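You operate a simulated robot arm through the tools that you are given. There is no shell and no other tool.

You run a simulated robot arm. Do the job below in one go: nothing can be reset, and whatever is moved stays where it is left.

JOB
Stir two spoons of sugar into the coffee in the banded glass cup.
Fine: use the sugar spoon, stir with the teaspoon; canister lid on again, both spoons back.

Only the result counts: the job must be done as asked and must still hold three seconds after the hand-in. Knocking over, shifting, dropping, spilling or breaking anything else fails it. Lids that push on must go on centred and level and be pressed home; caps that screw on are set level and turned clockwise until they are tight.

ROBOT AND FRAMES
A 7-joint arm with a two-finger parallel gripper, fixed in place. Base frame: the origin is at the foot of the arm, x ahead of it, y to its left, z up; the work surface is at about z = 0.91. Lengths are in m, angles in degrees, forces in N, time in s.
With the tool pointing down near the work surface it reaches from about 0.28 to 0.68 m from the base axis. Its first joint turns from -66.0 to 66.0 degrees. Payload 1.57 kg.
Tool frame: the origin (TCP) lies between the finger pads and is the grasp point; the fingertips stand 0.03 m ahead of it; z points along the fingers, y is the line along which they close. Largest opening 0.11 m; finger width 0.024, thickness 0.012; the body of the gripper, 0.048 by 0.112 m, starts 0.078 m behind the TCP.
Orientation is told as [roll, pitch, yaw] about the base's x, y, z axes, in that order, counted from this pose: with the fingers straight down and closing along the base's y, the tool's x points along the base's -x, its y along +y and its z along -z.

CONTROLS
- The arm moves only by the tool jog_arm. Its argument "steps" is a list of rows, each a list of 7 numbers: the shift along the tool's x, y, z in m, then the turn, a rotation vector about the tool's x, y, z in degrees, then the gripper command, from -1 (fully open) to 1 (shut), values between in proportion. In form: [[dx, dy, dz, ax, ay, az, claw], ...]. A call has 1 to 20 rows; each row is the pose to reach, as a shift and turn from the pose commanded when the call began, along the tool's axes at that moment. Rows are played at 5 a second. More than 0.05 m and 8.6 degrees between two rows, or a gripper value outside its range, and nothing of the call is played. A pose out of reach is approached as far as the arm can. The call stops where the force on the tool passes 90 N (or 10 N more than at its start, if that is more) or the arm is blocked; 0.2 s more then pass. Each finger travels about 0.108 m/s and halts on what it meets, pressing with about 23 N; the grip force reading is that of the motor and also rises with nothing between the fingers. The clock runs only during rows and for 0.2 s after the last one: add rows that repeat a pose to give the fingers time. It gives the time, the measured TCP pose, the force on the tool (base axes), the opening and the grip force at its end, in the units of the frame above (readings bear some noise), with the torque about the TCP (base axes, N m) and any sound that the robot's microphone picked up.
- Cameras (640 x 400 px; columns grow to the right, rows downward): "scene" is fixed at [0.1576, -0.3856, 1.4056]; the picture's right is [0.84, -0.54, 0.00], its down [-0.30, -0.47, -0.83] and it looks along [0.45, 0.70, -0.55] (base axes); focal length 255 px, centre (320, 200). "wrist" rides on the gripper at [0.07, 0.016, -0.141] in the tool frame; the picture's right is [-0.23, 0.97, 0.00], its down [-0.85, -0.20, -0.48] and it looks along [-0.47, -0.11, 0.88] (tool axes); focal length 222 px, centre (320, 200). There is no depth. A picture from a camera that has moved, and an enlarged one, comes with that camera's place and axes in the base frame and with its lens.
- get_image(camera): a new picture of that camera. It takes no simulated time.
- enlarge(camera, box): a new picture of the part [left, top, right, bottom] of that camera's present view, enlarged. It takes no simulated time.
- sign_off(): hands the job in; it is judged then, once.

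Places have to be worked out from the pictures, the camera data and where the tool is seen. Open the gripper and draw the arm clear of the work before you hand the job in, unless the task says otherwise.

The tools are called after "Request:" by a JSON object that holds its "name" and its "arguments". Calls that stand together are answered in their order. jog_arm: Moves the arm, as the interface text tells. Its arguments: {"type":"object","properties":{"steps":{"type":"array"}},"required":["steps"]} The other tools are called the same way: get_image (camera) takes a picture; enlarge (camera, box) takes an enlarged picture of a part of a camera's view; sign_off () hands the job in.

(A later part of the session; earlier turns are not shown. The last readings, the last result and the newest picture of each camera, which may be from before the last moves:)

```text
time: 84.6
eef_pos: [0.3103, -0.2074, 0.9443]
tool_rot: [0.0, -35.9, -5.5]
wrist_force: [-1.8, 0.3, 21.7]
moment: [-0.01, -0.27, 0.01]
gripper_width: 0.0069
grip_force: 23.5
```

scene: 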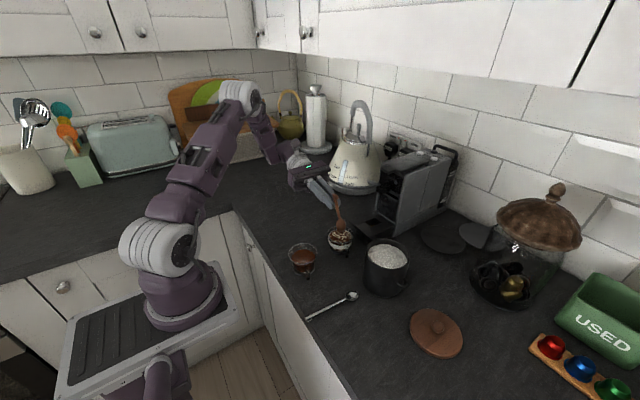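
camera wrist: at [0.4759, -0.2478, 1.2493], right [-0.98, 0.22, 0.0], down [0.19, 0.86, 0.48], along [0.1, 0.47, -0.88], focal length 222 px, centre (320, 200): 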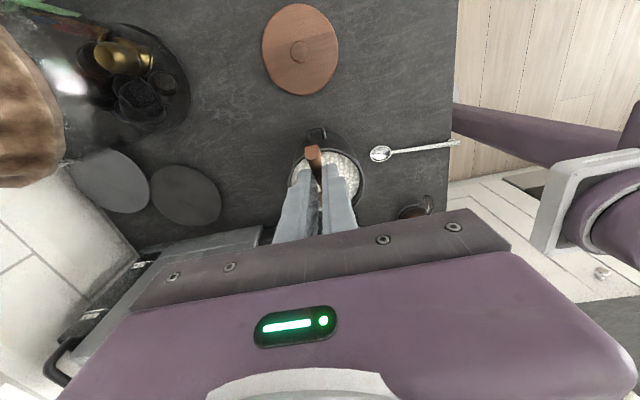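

Spoon contacts the counter (21 N). I'll back off slightly, open to 3 cm, and rise straight up.

Request:
{"name": "jog_arm", "arguments": {"steps": [[-0.0004, 0, -0.0006, 0, 0, 0, 1], [-0.0004, 0, -0.0006, 0, 0, 0, 0.8], [-0.0004, 0, -0.0006, 0, 0, 0, 0.45], [-0.0004, 0, -0.0006, 0, 0, 0, 0.45], [-0.0004, 0, -0.0006, 0, 0, 0, 0.45]]}}

Request:
{"name": "enlarge", "arguments": {"camera": "wrist", "box": [270, 100, 390, 220]}}

Request:
{"name": "enlarge", "arguments": {"camera": "scene", "box": [290, 290, 390, 370]}}

```text
time: 85.8
eef_pos: [0.3118, -0.2081, 0.9452]
tool_rot: [-0.1, -35.8, -5.5]
wrist_force: [-1.3, -0.1, 0.1]
moment: [-0.02, -0.01, 0.03]
gripper_width: 0.0302
grip_force: 0.1
```

```text
3.33 times, centred on (330, 160) of wrist
camera zoom: at [0.172, -0.1786, 1.0187], right [0.28, 0.95, 0.13], down [0.39, -0.24, 0.89], along [0.88, -0.19, -0.44], focal length 740 px, centre (287, 333)
```

zoom: 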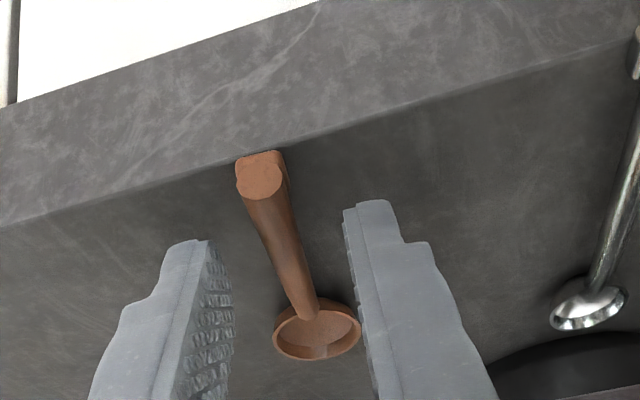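

```text
5.00 times, centred on (340, 330) of scene
camera zoom: at [0.1576, -0.3856, 1.4056], right [0.84, -0.54, 0.0], down [-0.3, -0.47, -0.83], along [0.45, 0.7, -0.55], focal length 1277 px, centre (220, -450)
```

zoom: 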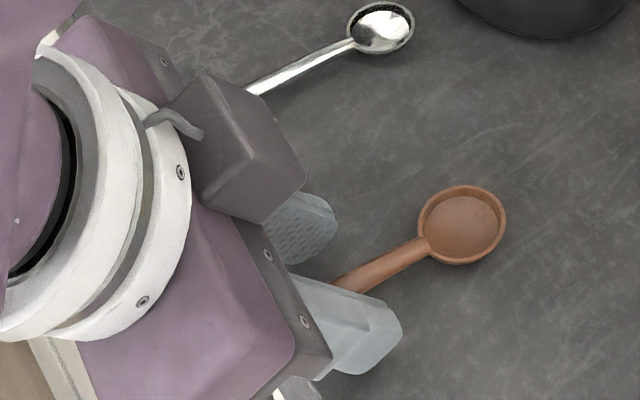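

The sugar spoon is back in place within a millimetre or so. Now I'll rise and shift over to the teaspoon's handle, about (0.318, -0.125), keeping the lean and turning yaw to -4°.

Request:
{"name": "jog_arm", "arguments": {"steps": [[-0.0176, 0, -0.0243, 0, 0, 0, 0.45], [-0.0351, 0, -0.0487, 0, 0, 0, 0.45], [-0.0585, 0, -0.0811, 0, 0, 0, 0.45], [-0.0554, 0.0277, -0.0833, -0.27, 0, -0.38, 0.45], [-0.0523, 0.0554, -0.0856, -0.55, 0, -0.76, 0.45], [-0.0492, 0.0831, -0.0878, -0.82, 0, -1.14, 0.45], [-0.0492, 0.0831, -0.0878, -0.82, 0, -1.14, 0.45]]}}

Request:
{"name": "enlarge", "arguments": {"camera": "wrist", "box": [250, 40, 450, 220]}}

Request:
{"name": "enlarge", "arguments": {"camera": "scene", "box": [290, 270, 410, 370]}}

```text
time: 87.4
eef_pos: [0.3147, -0.1394, 1.0557]
tool_rot: [0.0, -35.8, -4.2]
wrist_force: [-0.9, 0.3, 0.4]
moment: [0.01, -0.03, -0.02]
gripper_width: 0.0305
grip_force: 0.0
out of reach, approached as far as the arm can: row 6, 7
```

```text
2.22 times, centred on (350, 130) of wrist
camera zoom: at [0.1761, -0.1122, 1.1291], right [0.25, 0.96, 0.13], down [0.4, -0.23, 0.89], along [0.88, -0.17, -0.44], focal length 494 px, centre (253, 356)
```

zoom: 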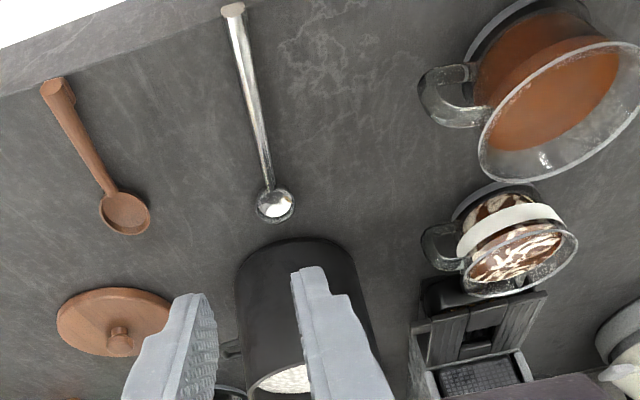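

```text
4.00 times, centred on (350, 320) of scene
camera zoom: at [0.1576, -0.3856, 1.4056], right [0.84, -0.54, 0.0], down [-0.3, -0.47, -0.83], along [0.45, 0.7, -0.55], focal length 1022 px, centre (200, -280)
```

zoom: 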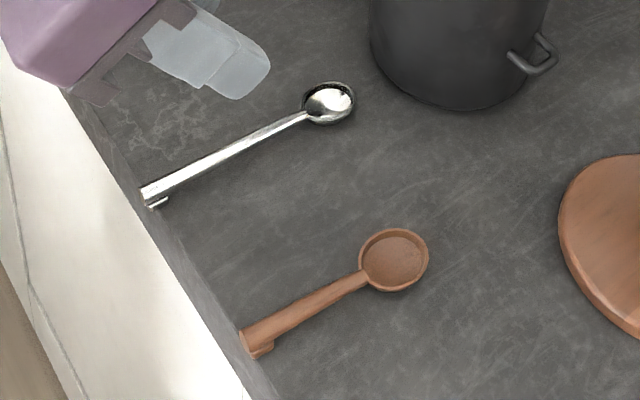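

At this smaller radius the 36° lean is out of reach. I'll use a 24° lean and grip slightly further forward, at x≈0.33.

Request:
{"name": "jog_arm", "arguments": {"steps": [[0, 0, 0, 0, 6, 0, 0.45], [0, 0.005, 0, 0, 11.8, 0, 0.45], [0.005, 0.01, 0.012, 0, 11.8, 0, 0.45], [0.0096, 0.0154, 0.0247, 0, 11.8, 0, 0.45], [0.0096, 0.0154, 0.0247, 0, 11.8, 0, 0.45]]}}

Request:
{"name": "enlarge", "arguments": {"camera": "wrist", "box": [250, 60, 420, 220]}}

```text
time: 88.6
eef_pos: [0.3237, -0.1232, 1.0294]
tool_rot: [-0.1, -23.9, -4.0]
wrist_force: [0.1, -0.6, 0.5]
moment: [0.01, 0.02, -0.04]
gripper_width: 0.0299
grip_force: 0.0
```

```text
2.50 times, centred on (335, 140) of wrist
camera zoom: at [0.2021, -0.099, 1.13], right [0.28, 0.96, 0.09], down [0.57, -0.24, 0.79], along [0.77, -0.17, -0.61], focal length 555 px, centre (282, 350)
```

zoom: 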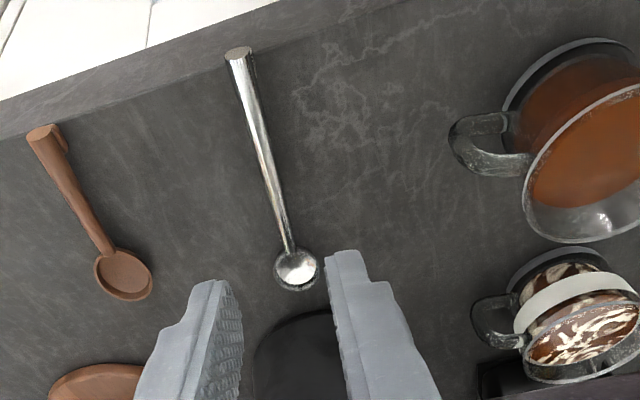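

Reachable now. Descending vertically to z≈0.951 over the teaspoon handle.

Request:
{"name": "jog_arm", "arguments": {"steps": [[0.01, 0, 0.0224, 0, 0, 0, 0.45], [0.02, 0, 0.0448, 0, 0, 0, 0.45], [0.027, 0, 0.0605, 0, 0, 0, 0.45], [0.0319, 0, 0.0717, 0, 0, 0, 0.45], [0.0319, 0, 0.0717, 0, 0, 0, 0.45]]}}

Request:
{"name": "enlarge", "arguments": {"camera": "wrist", "box": [260, 80, 400, 220]}}

Request:
{"name": "enlarge", "arguments": {"camera": "scene", "box": [290, 270, 390, 350]}}

```text
time: 89.8
eef_pos: [0.3266, -0.1256, 0.987]
tool_rot: [0.2, -23.9, -4.1]
wrist_force: [0.7, 0.8, 0.1]
moment: [0.03, 0.02, -0.02]
gripper_width: 0.0304
grip_force: 0.0
out of reach, approached as far as the arm can: row 2, 3, 4, 5
```

```text
2.86 times, centred on (330, 150) of wrist
camera zoom: at [0.2063, -0.1018, 1.0871], right [0.28, 0.96, 0.09], down [0.57, -0.24, 0.78], along [0.77, -0.16, -0.61], focal length 635 px, centre (291, 343)
```

zoom: 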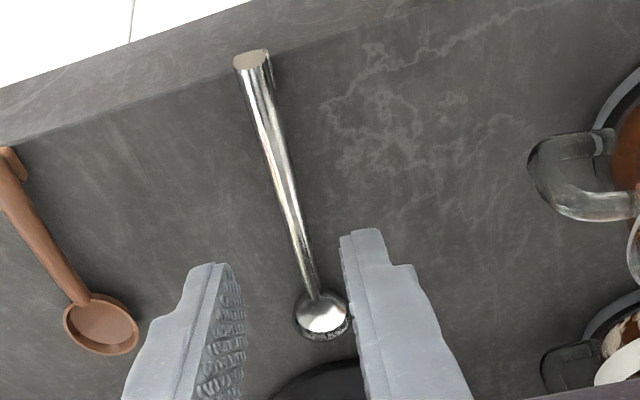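

```text
5.00 times, centred on (340, 310) of scene
camera zoom: at [0.1576, -0.3856, 1.4056], right [0.84, -0.54, 0.0], down [-0.3, -0.47, -0.83], along [0.45, 0.7, -0.55], focal length 1277 px, centre (220, -350)
```

zoom: 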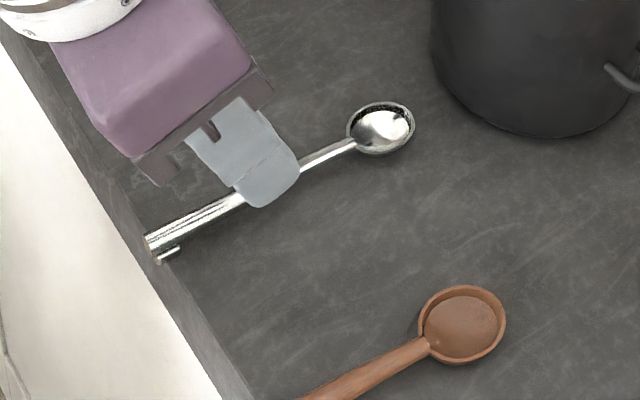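

Still limited lower down. A nearly vertical hand will do, since the sideways lean gives plenty of tilt for stirring. I'll change to a 10° lean, then descend.

Request:
{"name": "jog_arm", "arguments": {"steps": [[-0.004, 0, -0.004, 0, 7, 0, 0.45], [-0.0078, 0, -0.0075, 0, 14, 0, 0.45], [-0.0078, 0, -0.0075, 0, 14, 0, 0.45]]}}

Request:
{"name": "jog_arm", "arguments": {"steps": [[0.0021, 0, 0.0118, 0, 0, 0, 0.45], [0.0042, 0, 0.0236, 0, 0, 0, 0.45], [0.0063, 0, 0.0355, 0, 0, 0, 0.45], [0.0078, 0, 0.0443, 0, 0, 0, 0.45], [0.0078, 0, 0.0443, 0, 0, 0, 0.45]]}}

Request:
{"name": "enlarge", "arguments": {"camera": "wrist", "box": [260, 80, 400, 220]}}

Request:
{"name": "enlarge", "arguments": {"camera": "scene", "box": [290, 270, 390, 350]}}

```text
time: 90.6
eef_pos: [0.3319, -0.1258, 0.9961]
tool_rot: [0.0, -10.1, -4.1]
wrist_force: [0.7, -0.7, 0.5]
moment: [-0.02, 0.0, 0.04]
gripper_width: 0.0302
grip_force: 0.1
out of reach, approached as far as the arm can: row 1, 2
```

```text
time: 91.8
eef_pos: [0.3303, -0.1257, 0.9504]
tool_rot: [0.0, -9.9, -4.0]
wrist_force: [0.1, 0.4, -0.2]
moment: [0.0, 0.02, -0.02]
gripper_width: 0.0299
grip_force: 0.0
```

```text
2.86 times, centred on (330, 150) of wrist
camera zoom: at [0.2381, -0.1039, 1.0777], right [0.29, 0.96, 0.04], down [0.74, -0.25, 0.62], along [0.6, -0.15, -0.78], focal length 635 px, centre (291, 343)
```

zoom: 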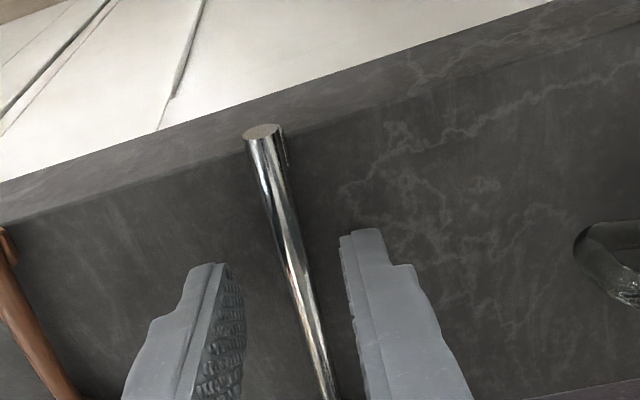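

```text
5.00 times, centred on (340, 310) of scene
camera zoom: at [0.1576, -0.3856, 1.4056], right [0.84, -0.54, 0.0], down [-0.3, -0.47, -0.83], along [0.45, 0.7, -0.55], focal length 1277 px, centre (220, -350)
```

zoom: 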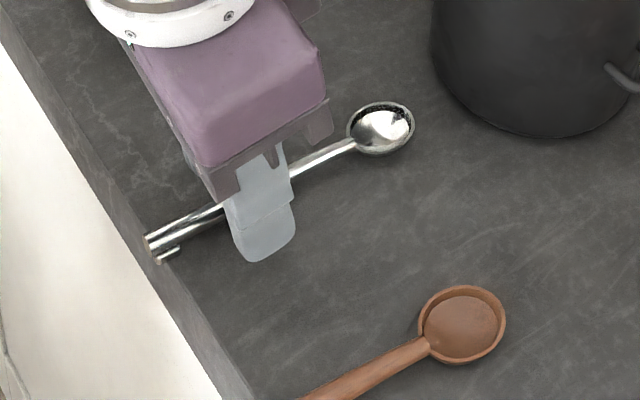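

The handle is centred between the fingers. Descending the last 6 mm and closing.

Request:
{"name": "jog_arm", "arguments": {"steps": [[0.0005, 0, 0.003, 0, 0, 0, 0.45], [0.001, 0, 0.0058, 0, 0, 0, 0.45], [0.001, 0, 0.0058, 0, 0, 0, 0.45]]}}

Request:
{"name": "jog_arm", "arguments": {"steps": [[0, 0, 0, 0, 0, 0, 0.7], [0, 0, 0, 0, 0, 0, 0.9], [0, 0, 0, 0, 0, 0, 1], [0, 0, 0, 0, 0, 0, 1], [0, 0, 0, 0, 0, 0, 1]]}}

Request:
{"name": "enlarge", "arguments": {"camera": "scene", "box": [290, 270, 390, 350]}}

```text
time: 92.6
eef_pos: [0.3308, -0.1262, 0.9452]
tool_rot: [0.0, -9.9, -4.2]
wrist_force: [0.0, 0.3, -0.1]
moment: [0.02, 0.01, 0.0]
gripper_width: 0.0303
grip_force: 0.1
```

```text
time: 93.8
eef_pos: [0.3315, -0.1268, 0.9455]
tool_rot: [0.1, -10.1, -4.1]
wrist_force: [-0.1, -0.1, 1.0]
moment: [-0.01, 0.01, 0.01]
gripper_width: 0.0068
grip_force: 23.8
```

```text
5.00 times, centred on (340, 310) of scene
camera zoom: at [0.1576, -0.3856, 1.4056], right [0.84, -0.54, 0.0], down [-0.3, -0.47, -0.83], along [0.45, 0.7, -0.55], focal length 1277 px, centre (220, -350)
```

zoom: 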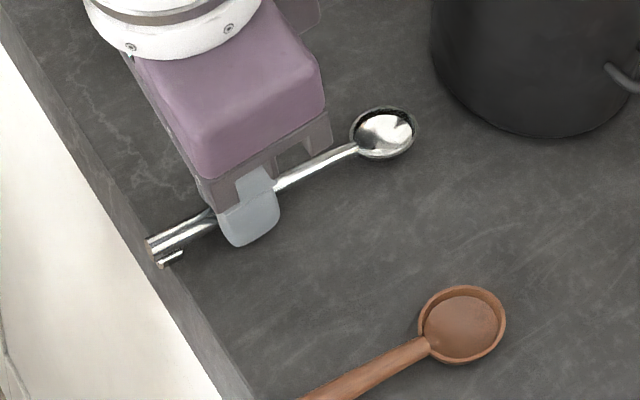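

Teaspoon gripped at 6.8 mm, shifted only a millimetre or two. Lifting straight up 13 cm.

Request:
{"name": "jog_arm", "arguments": {"steps": [[-0.0017, 0, -0.0098, 0, 0, 0, 1], [-0.0061, 0, -0.0345, 0, 0, 0, 1], [-0.0113, 0, -0.064, 0, 0, 0, 1], [-0.0174, 0, -0.0985, 0, 0, 0, 1], [-0.0226, 0, -0.128, 0, 0, 0, 1], [-0.0226, 0, -0.128, 0, 0, 0, 1]]}}

Request:
{"name": "enlarge", "arguments": {"camera": "scene", "box": [300, 190, 400, 290]}}

Request:
{"name": "get_image", "arguments": {"camera": "scene"}}

```text
time: 95.2
eef_pos: [0.331, -0.1261, 1.0759]
tool_rot: [0.0, -10.0, -4.2]
wrist_force: [-0.2, 0.1, 0.8]
moment: [0.0, 0.03, 0.03]
gripper_width: 0.0067
grip_force: 22.8
```

```text
4.00 times, centred on (350, 240) of scene
camera zoom: at [0.1576, -0.3856, 1.4056], right [0.84, -0.54, 0.0], down [-0.3, -0.47, -0.83], along [0.45, 0.7, -0.55], focal length 1022 px, centre (200, 40)
```

zoom: 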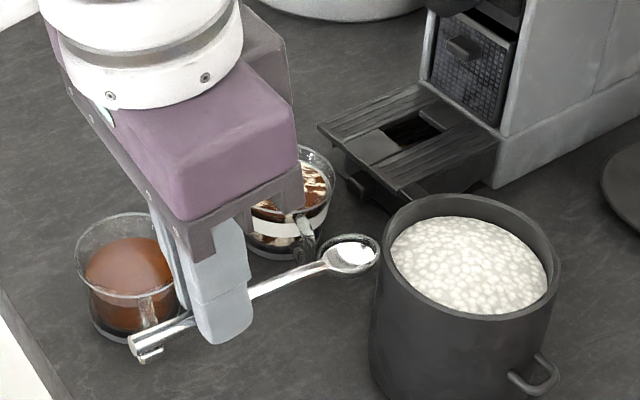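

```text
taken
```

scene: 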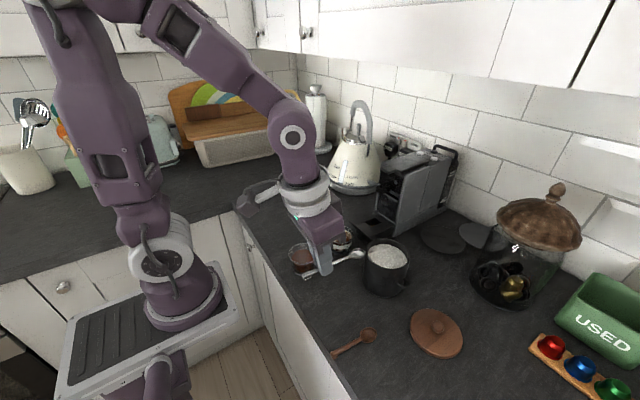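

The teaspoon is firm and level. I'll move back over open space, bring the hand vertical, and spin so that it points +y for the stir.

Request:
{"name": "jog_arm", "arguments": {"steps": [[-0.0218, 0.01, -0.0144, 0, 3.3, 0, 1], [-0.0436, 0.02, -0.0289, 0, 6.7, 0, 1], [-0.0654, 0.0302, -0.0433, 0, 10, 0, 1], [-0.0654, 0.0302, -0.0433, 0, 10, 0, 1]]}}

Request:
{"name": "jog_arm", "arguments": {"steps": [[0, 0, 0, 0, 0, -8, 1], [0, 0, 0, 0, 0, -16, 1], [0, 0, 0, 0, 0, -24, 1], [0, 0, 0, 0, 0, -32, 1], [0, 0, 0, 0, 0, -40, 1], [0, 0, 0, 0, 0, -48, 1], [0, 0, 0, 0, 0, -56, 1], [0, 0, 0, 0, 0, -64, 1], [0, 0, 0, 0, 0, -72, 1], [0, 0, 0, 0, 0, -80, 1], [0, 0, 0, 0, 0, -88, 1], [0, 0, 0, 0, 0, -94.2, 1], [0, 0, 0, 0, 0, -94.2, 1]]}}

Request:
{"name": "get_image", "arguments": {"camera": "scene"}}

```text
time: 96.2
eef_pos: [0.39, -0.1001, 1.1293]
tool_rot: [0.0, 0.0, -4.0]
wrist_force: [0.9, -0.3, -1.1]
moment: [0.05, 0.01, 0.03]
gripper_width: 0.0066
grip_force: 22.7
```

```text
time: 99.0
eef_pos: [0.3906, -0.0999, 1.1286]
tool_rot: [-0.1, 0.0, 90.2]
wrist_force: [0.7, 1.0, 0.0]
moment: [-0.03, 0.03, 0.0]
gripper_width: 0.0068
grip_force: 23.3
```

```text
taken
```

scene: 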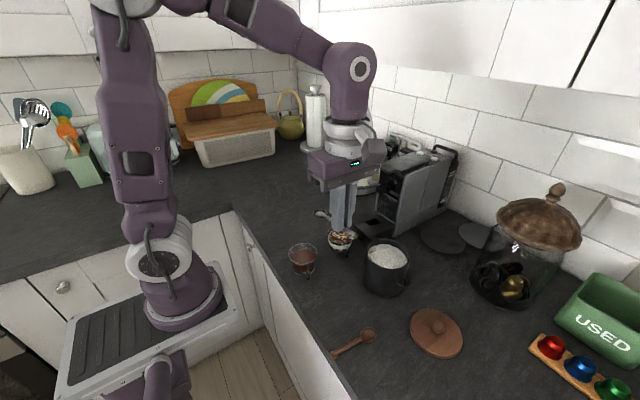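

Teaspoon points +y. I'll move it over the banded cup and tip it to nearly vertical, still well above the rim.

Request:
{"name": "jog_arm", "arguments": {"steps": [[-0.0146, -0.0291, 0.006, 0, 0, 0, 1], [-0.0292, -0.0583, 0.012, 0, 0, 0, 1], [-0.0438, -0.0874, 0.0186, 0, 0, 0, 1], [-0.0501, -0.0874, 0.0145, 0, 8, 0, 1], [-0.0575, -0.0874, 0.0112, 0, 16, 0, 1], [-0.066, -0.0874, 0.0092, 0, 24, 0, 1], [-0.0754, -0.0874, 0.0083, 0, 32, 0, 1], [-0.0856, -0.0874, 0.0089, 0, 40, 0, 1], [-0.0962, -0.0874, 0.0108, 0, 48, 0, 1], [-0.1072, -0.0874, 0.0143, 0, 56, 0, 1], [-0.1183, -0.0874, 0.0194, 0, 64, 0, 1], [-0.1238, -0.0874, 0.025, 0, 68, 0, 1], [-0.1238, -0.0874, 0.025, 0, 68, 0, 1]]}}

Request:
{"name": "enlarge", "arguments": {"camera": "scene", "box": [300, 180, 400, 270]}}

Request:
{"name": "get_image", "arguments": {"camera": "wrist"}}

```text
time: 101.8
eef_pos: [0.4766, 0.0236, 1.1051]
tool_rot: [-0.2, 68.2, 89.8]
wrist_force: [1.3, -0.8, 0.3]
moment: [0.0, -0.02, 0.0]
gripper_width: 0.0068
grip_force: 22.8
```

```text
4.44 times, centred on (350, 225) of scene
camera zoom: at [0.1577, -0.3856, 1.4056], right [0.84, -0.54, 0.0], down [-0.3, -0.47, -0.83], along [0.45, 0.7, -0.55], focal length 1135 px, centre (187, 89)
```

zoom: 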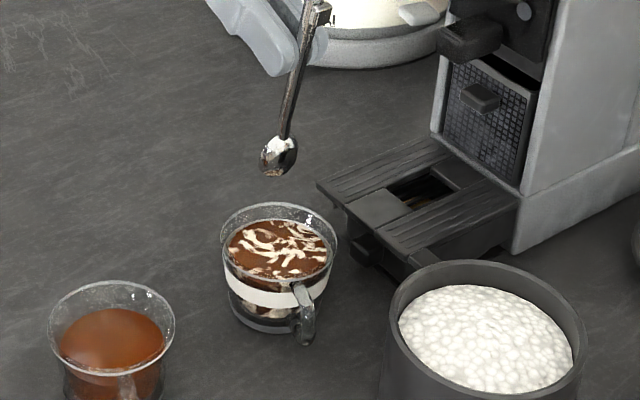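

```text
taken
camera wrist: at [0.4593, 0.1283, 1.2217], right [-0.97, 0.08, -0.21], down [0.2, 0.76, -0.61], along [0.11, -0.64, -0.76], focal length 222 px, centre (320, 200)
```

wrist: 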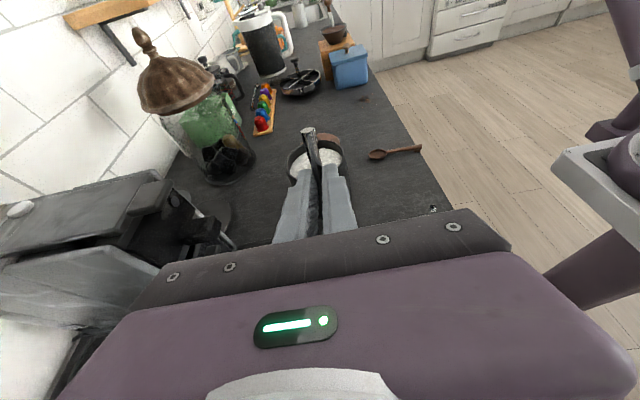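

Spoon is nearly vertical over the cup centre (bowl at (0.477, 0.012, 1.027)). Lowering slowly into the coffee to bowl z≈0.939.

Request:
{"name": "jog_arm", "arguments": {"steps": [[-0.0139, 0, 0.0056, 0, 0, 0, 1], [-0.0279, 0, 0.0111, 0, 0, 0, 1], [-0.0418, 0, 0.0167, 0, 0, 0, 1], [-0.0511, 0, 0.0204, 0, 0, 0, 1], [-0.0604, 0, 0.0241, 0, 0, 0, 1], [-0.0678, 0, 0.0271, 0, 0, 0, 1], [-0.0743, 0, 0.0297, 0, 0, 0, 1], [-0.0798, 0, 0.0319, 0, 0, 0, 1], [-0.0798, 0, 0.0319, 0, 0, 0, 1]]}}

Request:
{"name": "enlarge", "arguments": {"camera": "scene", "box": [310, 200, 380, 270]}}

```text
time: 103.8
eef_pos: [0.4778, 0.0242, 1.0178]
tool_rot: [-0.2, 67.9, 89.9]
wrist_force: [0.3, -0.7, -0.4]
moment: [-0.02, 0.0, 0.02]
gripper_width: 0.0066
grip_force: 23.0
```

```text
5.71 times, centred on (345, 235) of scene
camera zoom: at [0.1576, -0.3856, 1.4056], right [0.84, -0.54, 0.0], down [-0.3, -0.47, -0.83], along [0.45, 0.7, -0.55], focal length 1459 px, centre (177, 0)
```

zoom: 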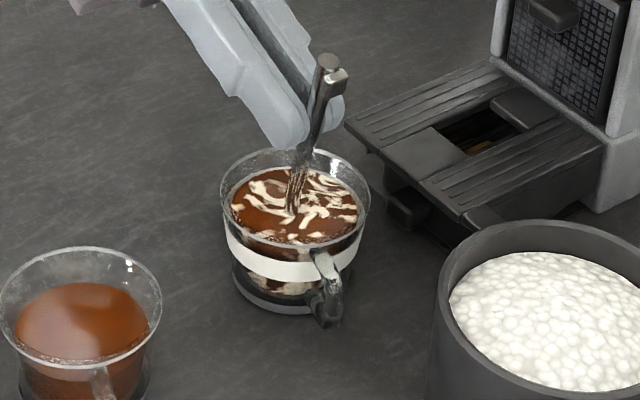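

The bowl is submerged with no contact force. Stirring in circles of 9 mm radius.

Request:
{"name": "jog_arm", "arguments": {"steps": [[0, -0.009, 0, 0, 0, 0, 1], [-0.0024, -0.0064, -0.0059, 0, 0, 0, 1], [-0.0033, 0, -0.0084, 0, 0, 0, 1], [-0.0024, 0.0064, -0.0059, 0, 0, 0, 1], [0, 0.009, 0, 0, 0, 0, 1], [0.0024, 0.0064, 0.0059, 0, 0, 0, 1], [0.0033, 0, 0.0084, 0, 0, 0, 1], [0.0024, -0.0064, 0.0059, 0, 0, 0, 1], [0, -0.009, 0, 0, 0, 0, 1], [-0.0024, -0.0064, -0.0059, 0, 0, 0, 1], [-0.0033, 0, -0.0084, 0, 0, 0, 1], [-0.0024, 0.0064, -0.0059, 0, 0, 0, 1], [0, 0.009, 0, 0, 0, 0, 1], [0.0024, 0.0064, 0.0059, 0, 0, 0, 1], [0.0033, 0, 0.0084, 0, 0, 0, 1], [0.0024, -0.0064, 0.0059, 0, 0, 0, 1], [0, -0.009, 0, 0, 0, 0, 1], [0, 0, 0, 0, 0, 0, 1]]}}

Request:
{"name": "enlarge", "arguments": {"camera": "scene", "box": [310, 200, 380, 270]}}

```text
time: 107.6
eef_pos: [0.4776, 0.0249, 1.0176]
tool_rot: [-0.1, 68.1, 90.0]
wrist_force: [-0.7, 0.2, -0.1]
moment: [0.0, -0.01, -0.01]
gripper_width: 0.0068
grip_force: 22.9
```

```text
5.71 times, centred on (345, 235) of scene
camera zoom: at [0.1577, -0.3856, 1.4056], right [0.84, -0.54, 0.0], down [-0.3, -0.47, -0.83], along [0.45, 0.7, -0.55], focal length 1459 px, centre (177, 0)
```

zoom: 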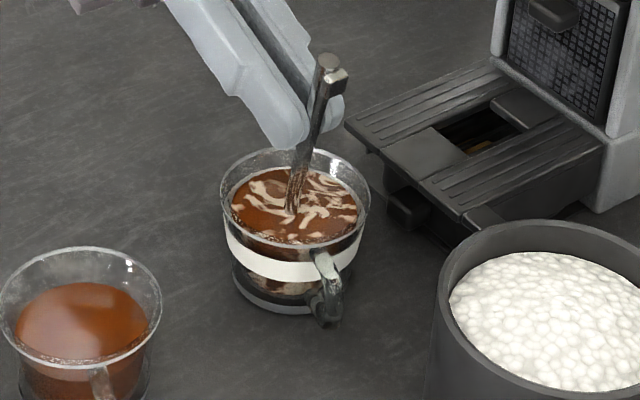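

The swirls are fading as I stir. Continuing with several more circles.

Request:
{"name": "jog_arm", "arguments": {"steps": [[0, -0.011, 0, 0, 0, 0, 1], [-0.0029, -0.0078, -0.0072, 0, 0, 0, 1], [-0.0041, 0, -0.0102, 0, 0, 0, 1], [-0.0029, 0.0078, -0.0072, 0, 0, 0, 1], [0, 0.011, 0, 0, 0, 0, 1], [0.0029, 0.0078, 0.0072, 0, 0, 0, 1], [0.0041, 0, 0.0102, 0, 0, 0, 1], [0.0029, -0.0078, 0.0072, 0, 0, 0, 1], [0, -0.011, 0, 0, 0, 0, 1], [-0.0029, -0.0078, -0.0072, 0, 0, 0, 1], [-0.0041, 0, -0.0102, 0, 0, 0, 1], [-0.0029, 0.0078, -0.0072, 0, 0, 0, 1], [0, 0.011, 0, 0, 0, 0, 1], [0.0029, 0.0078, 0.0072, 0, 0, 0, 1], [0.0041, 0, 0.0102, 0, 0, 0, 1], [0.0029, -0.0078, 0.0072, 0, 0, 0, 1], [0, -0.011, 0, 0, 0, 0, 1], [0, 0, 0, 0, 0, 0, 1]]}}

Request:
{"name": "jog_arm", "arguments": {"steps": [[0, -0.011, 0, 0, 0, 0, 1], [-0.0029, -0.0078, -0.0072, 0, 0, 0, 1], [-0.0041, 0, -0.0102, 0, 0, 0, 1], [-0.0029, 0.0078, -0.0072, 0, 0, 0, 1], [0, 0.011, 0, 0, 0, 0, 1], [0.0029, 0.0078, 0.0072, 0, 0, 0, 1], [0.0041, 0, 0.0102, 0, 0, 0, 1], [0.0029, -0.0078, 0.0072, 0, 0, 0, 1], [0, -0.011, 0, 0, 0, 0, 1], [-0.0029, -0.0078, -0.0072, 0, 0, 0, 1], [-0.0041, 0, -0.0102, 0, 0, 0, 1], [-0.0029, 0.0078, -0.0072, 0, 0, 0, 1], [0, 0.011, 0, 0, 0, 0, 1], [0.0029, 0.0078, 0.0072, 0, 0, 0, 1], [0.0041, 0, 0.0102, 0, 0, 0, 1], [0.0029, -0.0078, 0.0072, 0, 0, 0, 1], [0, -0.011, 0, 0, 0, 0, 1], [0, 0, 0, 0, 0, 0, 1]]}}

Request:
{"name": "enlarge", "arguments": {"camera": "scene", "box": [310, 200, 380, 270]}}

```text
time: 111.4
eef_pos: [0.4777, 0.0241, 1.0184]
tool_rot: [-0.3, 67.9, 89.9]
wrist_force: [0.4, -0.5, 0.0]
moment: [0.05, 0.01, -0.02]
gripper_width: 0.0067
grip_force: 22.6
```

```text
time: 115.2
eef_pos: [0.4761, 0.0245, 1.0184]
tool_rot: [-0.1, 68.1, 89.9]
wrist_force: [-0.1, -0.5, -0.4]
moment: [0.0, -0.04, -0.03]
gripper_width: 0.0068
grip_force: 23.2
```

```text
5.71 times, centred on (345, 235) of scene
camera zoom: at [0.1577, -0.3856, 1.4056], right [0.84, -0.54, 0.0], down [-0.3, -0.47, -0.83], along [0.45, 0.7, -0.55], focal length 1459 px, centre (177, 0)
```

zoom: 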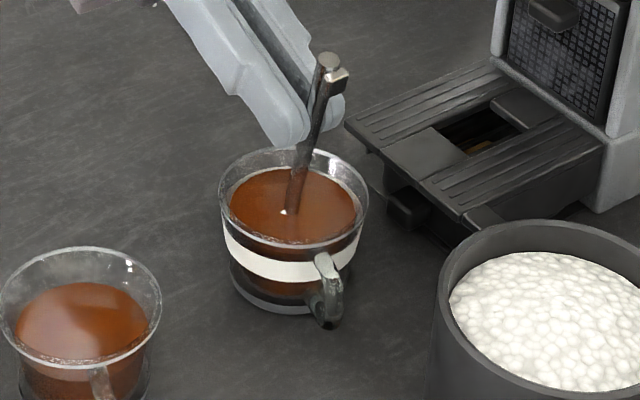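

The coffee is now uniform, so stirring is done. I'll lift the teaspoon straight up and pause over the cup so it can drip.

Request:
{"name": "jog_arm", "arguments": {"steps": [[0.0093, 0, -0.0037, 0, 0, 0, 1], [0.0186, 0, -0.0074, 0, 0, 0, 1], [0.0279, 0, -0.0111, 0, 0, 0, 1], [0.0279, 0, -0.0111, 0, 0, 0, 1], [0.0279, 0, -0.0111, 0, 0, 0, 1], [0.0279, 0, -0.0111, 0, 0, 0, 1], [0.0418, 0, -0.0167, 0, 0, 0, 1], [0.0604, 0, -0.0241, 0, 0, 0, 1], [0.0798, 0, -0.0319, 0, 0, 0, 1], [0.0798, 0, -0.0319, 0, 0, 0, 1]]}}

Request:
{"name": "enlarge", "arguments": {"camera": "scene", "box": [310, 190, 390, 270]}}

```text
time: 117.4
eef_pos: [0.4769, 0.0233, 1.1056]
tool_rot: [-0.1, 68.1, 89.9]
wrist_force: [-0.4, -0.1, -0.1]
moment: [0.01, -0.02, 0.01]
gripper_width: 0.0066
grip_force: 23.1
```

```text
5.00 times, centred on (350, 230) of scene
camera zoom: at [0.1576, -0.3856, 1.4056], right [0.84, -0.54, 0.0], down [-0.3, -0.47, -0.83], along [0.45, 0.7, -0.55], focal length 1277 px, centre (170, 50)
```

zoom: 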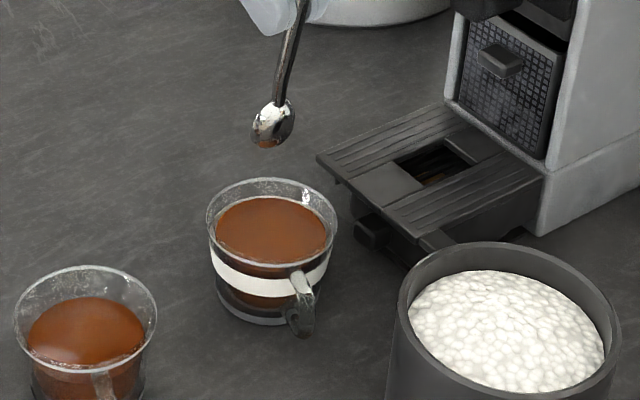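

Clean lift, coffee uniform, nothing spilled. Returning the teaspoon to level and back over open space.

Request:
{"name": "jog_arm", "arguments": {"steps": [[0, 0, 0, 0, 0, 0, 1], [0.0059, 0, 0.0036, 0, -4, 0, 1], [0.0147, 0, 0.012, 0, -12, 0, 1], [0.0221, 0, 0.0208, 0, -20, 0, 1], [0.0278, 0, 0.0299, 0, -28, 0, 1], [0.0322, 0, 0.0392, 0, -36, 0, 1], [0.035, 0, 0.0482, 0, -44, 0, 1], [0.0362, 0, 0.0569, 0, -52, 0, 1], [0.0359, 0, 0.0649, 0, -60, 0, 1], [0.0345, 0, 0.0724, 0, -68, 0, 1], [0.0456, 0.0288, 0.0835, 0, -68, 0, 1], [0.0566, 0.0575, 0.0947, 0, -68, 0, 1], [0.0681, 0.0863, 0.1057, 0, -68, 0, 1], [0.0681, 0.0863, 0.1057, 0, -68, 0, 1]]}}

Request:
{"name": "jog_arm", "arguments": {"steps": [[0, 0, 0, 0, 0, 8, 1], [0, 0, 0, 0, 0, 16, 1], [0, 0, 0, 0, 0, 24, 1], [0, 0, 0, 0, 0, 32, 1], [0, 0, 0, 0, 0, 40, 1], [0, 0, 0, 0, 0, 48, 1], [0, 0, 0, 0, 0, 56, 1], [0, 0, 0, 0, 0, 64, 1], [0, 0, 0, 0, 0, 72, 1], [0, 0, 0, 0, 0, 80, 1], [0, 0, 0, 0, 0, 88, 1], [0, 0, 0, 0, 0, 94.1, 1], [0, 0, 0, 0, 0, 94.1, 1]]}}

Request:
{"name": "enlarge", "arguments": {"camera": "scene", "box": [300, 180, 420, 300]}}

```text
time: 120.4
eef_pos: [0.3896, -0.1011, 1.1266]
tool_rot: [-0.1, 0.0, 90.1]
wrist_force: [-0.3, 0.6, 0.1]
moment: [-0.03, -0.05, 0.01]
gripper_width: 0.0066
grip_force: 22.9
```

```text
time: 123.2
eef_pos: [0.3926, -0.101, 1.1269]
tool_rot: [0.0, 0.0, -4.1]
wrist_force: [0.2, 0.0, 0.0]
moment: [0.03, 0.02, -0.01]
gripper_width: 0.0068
grip_force: 22.9
```

```text
3.33 times, centred on (360, 240) of scene
camera zoom: at [0.1576, -0.3856, 1.4056], right [0.84, -0.54, 0.0], down [-0.3, -0.47, -0.83], along [0.45, 0.7, -0.55], focal length 851 px, centre (187, 67)
```

zoom: 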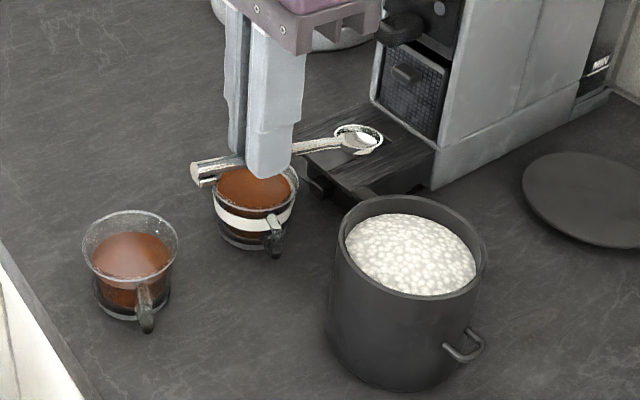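

Now to the teaspoon's original spot, hovering with the same 10° lean as at the grasp.

Request:
{"name": "jog_arm", "arguments": {"steps": [[0.0193, -0.0096, 0.0223, 0, -3.3, 0, 1], [0.0387, -0.0191, 0.0445, 0, -6.7, 0, 1], [0.058, -0.0287, 0.0668, 0, -10, 0, 1], [0.058, -0.0287, 0.0668, 0, -10, 0, 1]]}}

Request:
{"name": "jog_arm", "arguments": {"steps": [[0.0035, 0, 0.0197, 0, 0, 0, 1], [0.0087, 0, 0.0492, 0, 0, 0, 1], [0.0139, 0, 0.0788, 0, 0, 0, 1], [0.0182, 0, 0.1034, 0, 0, 0, 1], [0.0191, 0, 0.1083, 0, 0, 0, 1], [0.0191, 0, 0.1083, 0, 0, 0, 1]]}}

Request:
{"name": "enlarge", "arguments": {"camera": "scene", "box": [290, 270, 390, 350]}}

```text
time: 124.2
eef_pos: [0.3313, -0.1246, 1.0592]
tool_rot: [0.0, -10.1, -4.1]
wrist_force: [0.5, 0.4, -0.6]
moment: [-0.01, 0.08, 0.01]
gripper_width: 0.0069
grip_force: 23.4
```

```text
time: 125.6
eef_pos: [0.3329, -0.1253, 0.9521]
tool_rot: [0.0, -10.1, -4.0]
wrist_force: [0.7, -0.2, -0.3]
moment: [-0.01, -0.01, 0.03]
gripper_width: 0.007
grip_force: 23.2
```

```text
5.00 times, centred on (340, 310) of scene
camera zoom: at [0.1576, -0.3856, 1.4056], right [0.84, -0.54, 0.0], down [-0.3, -0.47, -0.83], along [0.45, 0.7, -0.55], focal length 1277 px, centre (220, -350)
```

zoom: 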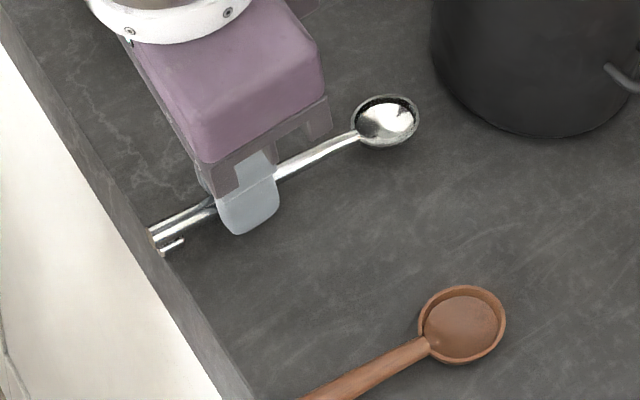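

It's about 7 mm above rest. I'll nudge ~1.5 mm back toward its original spot and lower gently.

Request:
{"name": "jog_arm", "arguments": {"steps": [[0.0015, 0.0015, 0, 0, 0, 0, 1], [0.0021, 0.0015, 0.003, 0, 0, 0, 1], [0.0025, 0.0015, 0.005, 0, 0, 0, 1], [0.0025, 0.0015, 0.005, 0, 0, 0, 1]]}}

Request:
{"name": "jog_arm", "arguments": {"steps": [[0.0002, 0, 0.001, 0, 0, 0, 1], [0.0003, 0, 0.0015, 0, 0, 0, 1], [0.0003, 0, 0.0015, 0, 0, 0, 1]]}}

Request:
{"name": "enlarge", "arguments": {"camera": "scene", "box": [290, 270, 390, 350]}}

```text
time: 126.6
eef_pos: [0.3312, -0.1231, 0.9456]
tool_rot: [0.0, -10.1, -4.0]
wrist_force: [-0.7, 2.8, 17.4]
moment: [0.04, -0.07, 0.01]
gripper_width: 0.0067
grip_force: 23.2
```

```text
time: 127.4
eef_pos: [0.3295, -0.1235, 0.9441]
tool_rot: [0.1, -10.1, -4.0]
wrist_force: [0.9, 2.8, 16.5]
moment: [0.05, -0.11, 0.04]
gripper_width: 0.0069
grip_force: 23.2
```

```text
5.00 times, centred on (340, 310) of scene
camera zoom: at [0.1575, -0.3855, 1.4056], right [0.84, -0.54, 0.0], down [-0.3, -0.47, -0.83], along [0.45, 0.7, -0.55], focal length 1277 px, centre (220, -350)
```

zoom: 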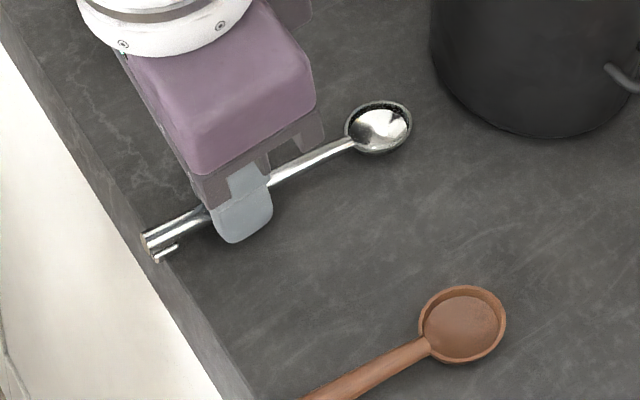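

The teaspoon is on the counter at its original spot. I'll ease off and open, then rise.

Request:
{"name": "jog_arm", "arguments": {"steps": [[-0.0003, 0, -0.0015, 0, 0, 0, 1], [-0.0003, 0, -0.0015, 0, 0, 0, 0.8], [-0.0003, 0, -0.0015, 0, 0, 0, 0.45], [-0.0003, 0, -0.0015, 0, 0, 0, 0.45], [-0.0055, 0, -0.031, 0, 0, 0, 0.45], [-0.0121, 0, -0.0689, 0, 0, 0, 0.45], [-0.0191, 0, -0.1083, 0, 0, 0, 0.45], [-0.0191, 0, -0.1083, 0, 10, 0, 0.45]]}}

```text
refused: row 8 steps farther than a row can; nothing moved
```

The rotation step was too large, so I'll leave it out.

Request:
{"name": "jog_arm", "arguments": {"steps": [[-0.0003, 0, -0.0015, 0, 0, 0, 1], [-0.0003, 0, -0.0015, 0, 0, 0, 0.8], [-0.0003, 0, -0.0015, 0, 0, 0, 0.45], [-0.0003, 0, -0.0015, 0, 0, 0, 0.45], [-0.0055, 0, -0.031, 0, 0, 0, 0.45], [-0.0121, 0, -0.0689, 0, 0, 0, 0.45], [-0.0191, 0, -0.1083, 0, 0, 0, 0.45], [-0.0191, 0, -0.1083, 0, 0, 0, 0.45]]}}

Request:
{"name": "enlarge", "arguments": {"camera": "scene", "box": [280, 210, 440, 370]}}

```text
time: 129.2
eef_pos: [0.3304, -0.1237, 1.054]
tool_rot: [0.1, -10.0, -4.0]
wrist_force: [-0.3, 0.9, 0.0]
moment: [0.0, 0.0, 0.02]
gripper_width: 0.0303
grip_force: 0.0
```

```text
2.50 times, centred on (360, 290) of scene
camera zoom: at [0.1576, -0.3856, 1.4056], right [0.84, -0.54, 0.0], down [-0.3, -0.47, -0.83], along [0.45, 0.7, -0.55], focal length 638 px, centre (220, -25)
```

zoom: 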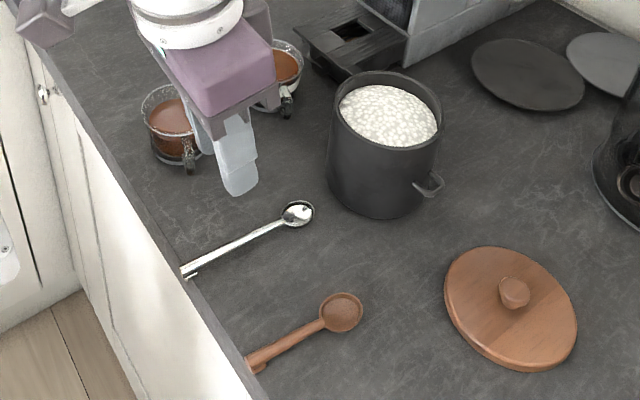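

Both spoons are back. Next I'll go above the lid with the hand vertical and yaw 0.

Request:
{"name": "jog_arm", "arguments": {"steps": [[-0.0287, -0.0241, 0.0007, -0.12, 1.7, -0.66, 0.3], [-0.0575, -0.0482, 0.0013, -0.23, 3.4, -1.3, 0.2], [-0.0862, -0.0724, 0.002, -0.35, 5, -2, 0.1], [-0.1149, -0.0965, 0.0027, -0.46, 6.7, -2.6, 0.1], [-0.1437, -0.1206, 0.0033, -0.58, 8.3, -3.3, 0.1], [-0.1724, -0.1447, 0.004, -0.69, 10, -3.94, 0.1], [-0.1724, -0.1447, 0.004, -0.69, 10, -3.94, 0.1]]}}

Request:
{"name": "enlarge", "arguments": {"camera": "wrist", "box": [220, 80, 460, 230]}}

```text
time: 130.8
eef_pos: [0.4891, -0.2794, 1.0811]
tool_rot: [0.3, 0.0, 0.0]
wrist_force: [-0.3, -0.2, -0.2]
moment: [-0.03, 0.03, -0.02]
gripper_width: 0.0495
grip_force: 0.1
```

```text
2.67 times, centred on (340, 155) of wrist
camera zoom: at [0.418, -0.2648, 1.2216], right [0.23, 0.97, 0.01], down [0.85, -0.2, 0.48], along [0.47, -0.1, -0.88], focal length 592 px, centre (267, 320)
```

zoom: 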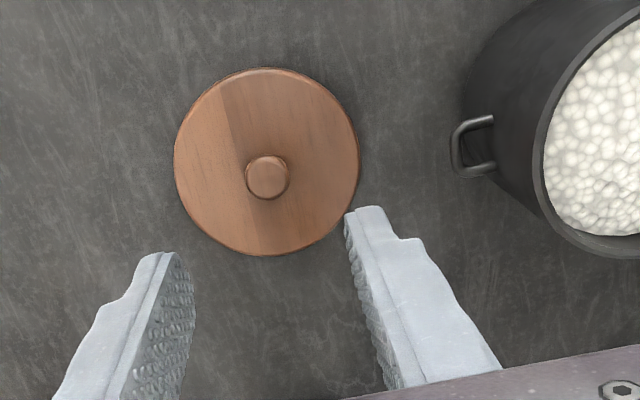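

The knob is centred near (0.4905, -0.281). Descending to the same grip height as before (0.9555) and closing.

Request:
{"name": "jog_arm", "arguments": {"steps": [[-0.0012, -0.001, 0.04, 0.25, 0, 0, 0.1], [-0.0012, -0.001, 0.08, 0.25, 0, 0, 0.1], [-0.0012, -0.001, 0.11, 0.25, 0, 0, 0.1], [-0.0012, -0.001, 0.1256, 0.25, 0, 0, 0.1], [-0.0012, -0.001, 0.1256, 0.25, 0, 0, 0.1]]}}

Request:
{"name": "jog_arm", "arguments": {"steps": [[0, 0, 0, 0, 0, 0, 0.5], [0, 0, 0, 0, 0, 0, 0.8], [0, 0, 0, 0, 0, 0, 1], [0, 0, 0, 0, 0, 0, 1], [0, 0, 0, 0, 0, 0, 1]]}}

Request:
{"name": "enlarge", "arguments": {"camera": "scene", "box": [400, 275, 500, 355]}}

```text
time: 132.0
eef_pos: [0.4904, -0.2796, 0.9535]
tool_rot: [0.2, -0.1, 0.0]
wrist_force: [0.0, -0.7, -0.1]
moment: [-0.03, -0.01, -0.03]
gripper_width: 0.0498
grip_force: 0.1
```

```text
time: 133.2
eef_pos: [0.491, -0.2784, 0.9547]
tool_rot: [0.1, -0.1, 0.0]
wrist_force: [-0.1, 0.1, -0.3]
moment: [-0.02, -0.03, 0.01]
gripper_width: 0.0181
grip_force: 22.7
```

```text
5.00 times, centred on (450, 315) of scene
camera zoom: at [0.1577, -0.3856, 1.4056], right [0.84, -0.54, 0.0], down [-0.3, -0.47, -0.83], along [0.45, 0.7, -0.55], focal length 1277 px, centre (-330, -375)
```

zoom: 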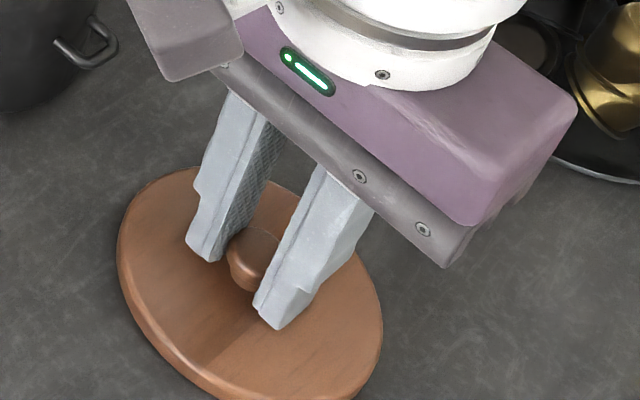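

The knob is gripped at 18.1 mm. Lifting and moving to hover over the canister; I'll compare the canister's position with the first picture.

Request:
{"name": "jog_arm", "arguments": {"steps": [[0, 0, -0.01, 0, 0, 0, 1], [0, 0, -0.04, 0, 0, 0, 1], [0, 0, -0.08, 0, 0, 0, 1], [0, 0, -0.12, 0, 0, 0, 1], [0, 0.04, -0.13, 0, 0, 0, 1], [0, 0.08, -0.13, 0, 0, 0, 1], [0, 0.12, -0.13, 0, 0, 0, 1], [0, 0.1445, -0.13, 0, 0, 0, 1], [0, 0.1445, -0.13, 0, 0, 0, 1]]}}

Request:
{"name": "enlarge", "arguments": {"camera": "scene", "box": [270, 210, 430, 310]}}

Request:
{"name": "get_image", "arguments": {"camera": "wrist"}}

```text
time: 135.2
eef_pos: [0.4904, -0.1343, 1.0836]
tool_rot: [0.1, 0.0, 0.0]
wrist_force: [-0.2, -0.1, -0.6]
moment: [0.0, 0.02, 0.0]
gripper_width: 0.0183
grip_force: 23.3
```

```text
4.00 times, centred on (350, 260) of scene
camera zoom: at [0.1577, -0.3856, 1.4056], right [0.84, -0.54, 0.0], down [-0.3, -0.47, -0.83], along [0.45, 0.7, -0.55], focal length 1022 px, centre (200, -40)
```

zoom: 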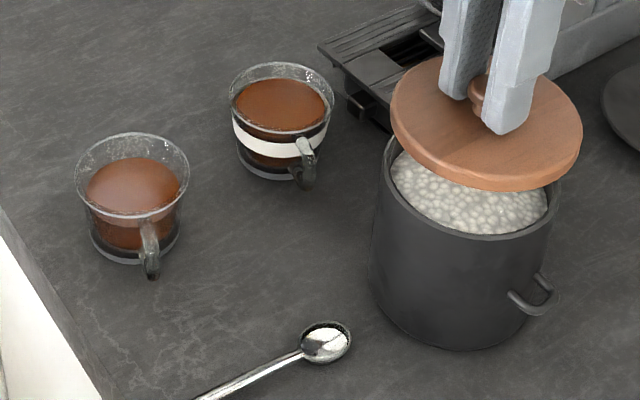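

```text
taken
camera wrist: at [0.4192, -0.1198, 1.2253], right [0.23, 0.97, 0.0], down [0.85, -0.2, 0.48], along [0.47, -0.11, -0.88], focal length 222 px, centre (320, 200)
```

wrist: 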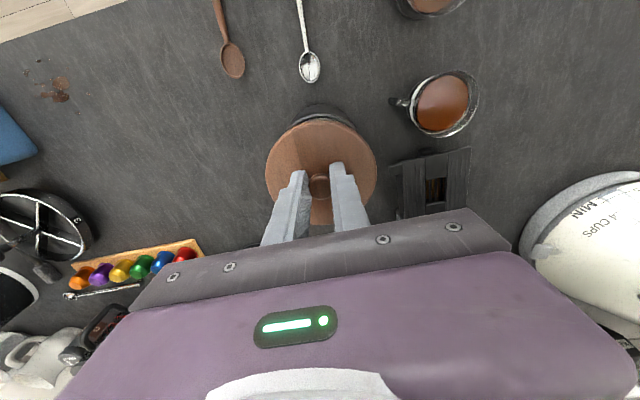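

The canister, cup and teaspoon are where they started, and the lid is right above the canister. Lowering to just above seating height.

Request:
{"name": "jog_arm", "arguments": {"steps": [[0, 0, 0.01, 0, 0, 0, 1], [0, 0, 0.019, 0, 0, 0, 1], [0, 0, 0.026, 0, 0, 0, 1], [0, 0, 0.026, 0, 0, 0, 1]]}}

Request:
{"name": "jog_arm", "arguments": {"steps": [[0, 0, 0.0015, 0, 0, 0, 1], [0, 0, 0.003, 0, 0, 0, 1], [0, 0, 0.003, 0, 0, 0, 1]]}}

Request:
{"name": "enlarge", "arguments": {"camera": "scene", "box": [350, 205, 430, 305]}}

```text
time: 136.2
eef_pos: [0.4915, -0.1351, 1.0579]
tool_rot: [0.1, -0.1, 0.0]
wrist_force: [0.0, 1.1, -0.5]
moment: [0.03, 0.01, 0.01]
gripper_width: 0.0181
grip_force: 22.9
```

```text
time: 137.0
eef_pos: [0.4907, -0.1346, 1.0556]
tool_rot: [0.0, 0.0, -0.1]
wrist_force: [0.3, 0.6, -1.7]
moment: [0.0, 0.02, 0.0]
gripper_width: 0.0182
grip_force: 23.2
```

```text
4.00 times, centred on (390, 255) of scene
camera zoom: at [0.1577, -0.3856, 1.4056], right [0.84, -0.54, 0.0], down [-0.3, -0.47, -0.83], along [0.45, 0.7, -0.55], focal length 1022 px, centre (40, -20)
```

zoom: 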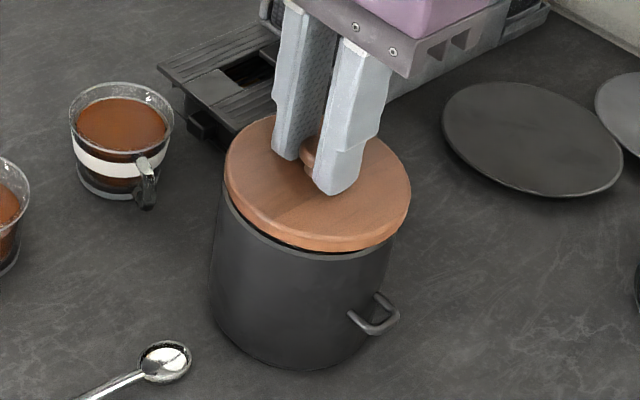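

The lid hovers ~4 mm above the rim. I'll compare with my first close-up using the same crop to check centring.

Request:
{"name": "enlarge", "arguments": {"camera": "scene", "box": [350, 225, 430, 305]}}

```text
5.00 times, centred on (390, 265) of scene
camera zoom: at [0.1577, -0.3856, 1.4056], right [0.84, -0.54, 0.0], down [-0.3, -0.47, -0.83], along [0.45, 0.7, -0.55], focal length 1277 px, centre (-30, -125)
```

zoom: 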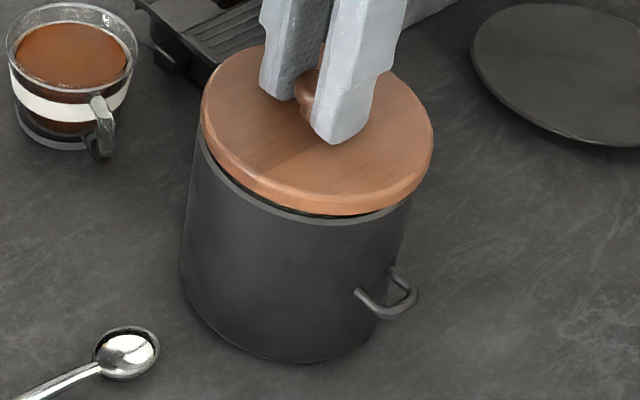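

Canister is unmoved; the lid looks ~1.5–2 mm toward -y of its original seat. I'll shift +1.5 mm in y and recheck.

Request:
{"name": "jog_arm", "arguments": {"steps": [[0, 0.0015, 0, 0, 0, 0, 1], [0, 0.0015, 0, 0, 0, 0, 1]]}}

Request:
{"name": "enlarge", "arguments": {"camera": "scene", "box": [350, 225, 430, 305]}}

```text
time: 137.6
eef_pos: [0.4912, -0.1331, 1.0547]
tool_rot: [0.0, -0.1, 0.0]
wrist_force: [-0.2, -0.8, -1.1]
moment: [-0.02, 0.01, 0.02]
gripper_width: 0.0185
grip_force: 23.3
```

```text
5.00 times, centred on (390, 265) of scene
camera zoom: at [0.1577, -0.3856, 1.4056], right [0.84, -0.54, 0.0], down [-0.3, -0.47, -0.83], along [0.45, 0.7, -0.55], focal length 1277 px, centre (-30, -125)
```

zoom: 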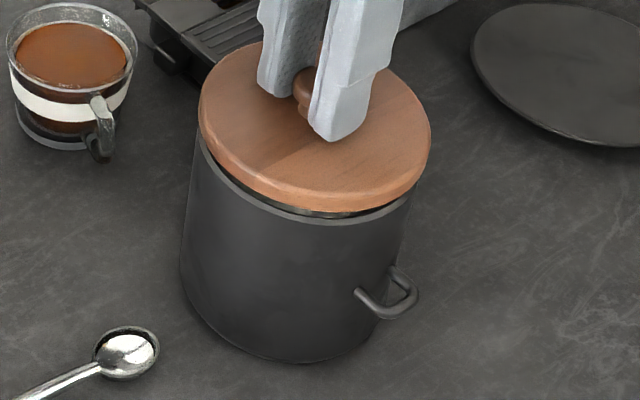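

Now it lines up with the original outline, allowing for height. Lowering in small steps.

Request:
{"name": "jog_arm", "arguments": {"steps": [[0.0004, 0, 0.0015, 0, 0, 0, 1], [0.0004, 0, 0.0025, 0, 0, 0, 1], [0.0004, 0, 0.0025, 0, 0, 0, 1]]}}

Request:
{"name": "jog_arm", "arguments": {"steps": [[0, 0, 0.0015, 0, 0, 0, 1], [0, 0, 0.0015, 0, 0, 0, 1]]}}

Request:
{"name": "enlarge", "arguments": {"camera": "scene", "box": [350, 225, 430, 305]}}

```text
time: 138.4
eef_pos: [0.4904, -0.1333, 1.0535]
tool_rot: [0.0, -0.1, 0.0]
wrist_force: [-1.0, -0.3, -0.3]
moment: [0.02, 0.0, -0.01]
gripper_width: 0.0178
grip_force: 23.4
```

```text
time: 139.0
eef_pos: [0.4906, -0.1339, 1.052]
tool_rot: [0.1, -0.1, 0.0]
wrist_force: [-0.4, 0.1, -1.0]
moment: [0.0, -0.01, 0.0]
gripper_width: 0.0183
grip_force: 23.0
```

```text
5.00 times, centred on (390, 265) of scene
camera zoom: at [0.1577, -0.3856, 1.4056], right [0.84, -0.54, 0.0], down [-0.3, -0.47, -0.83], along [0.45, 0.7, -0.55], focal length 1277 px, centre (-30, -125)
```

zoom: 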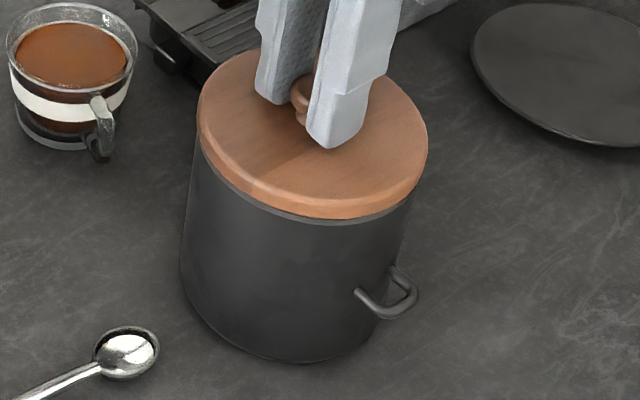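

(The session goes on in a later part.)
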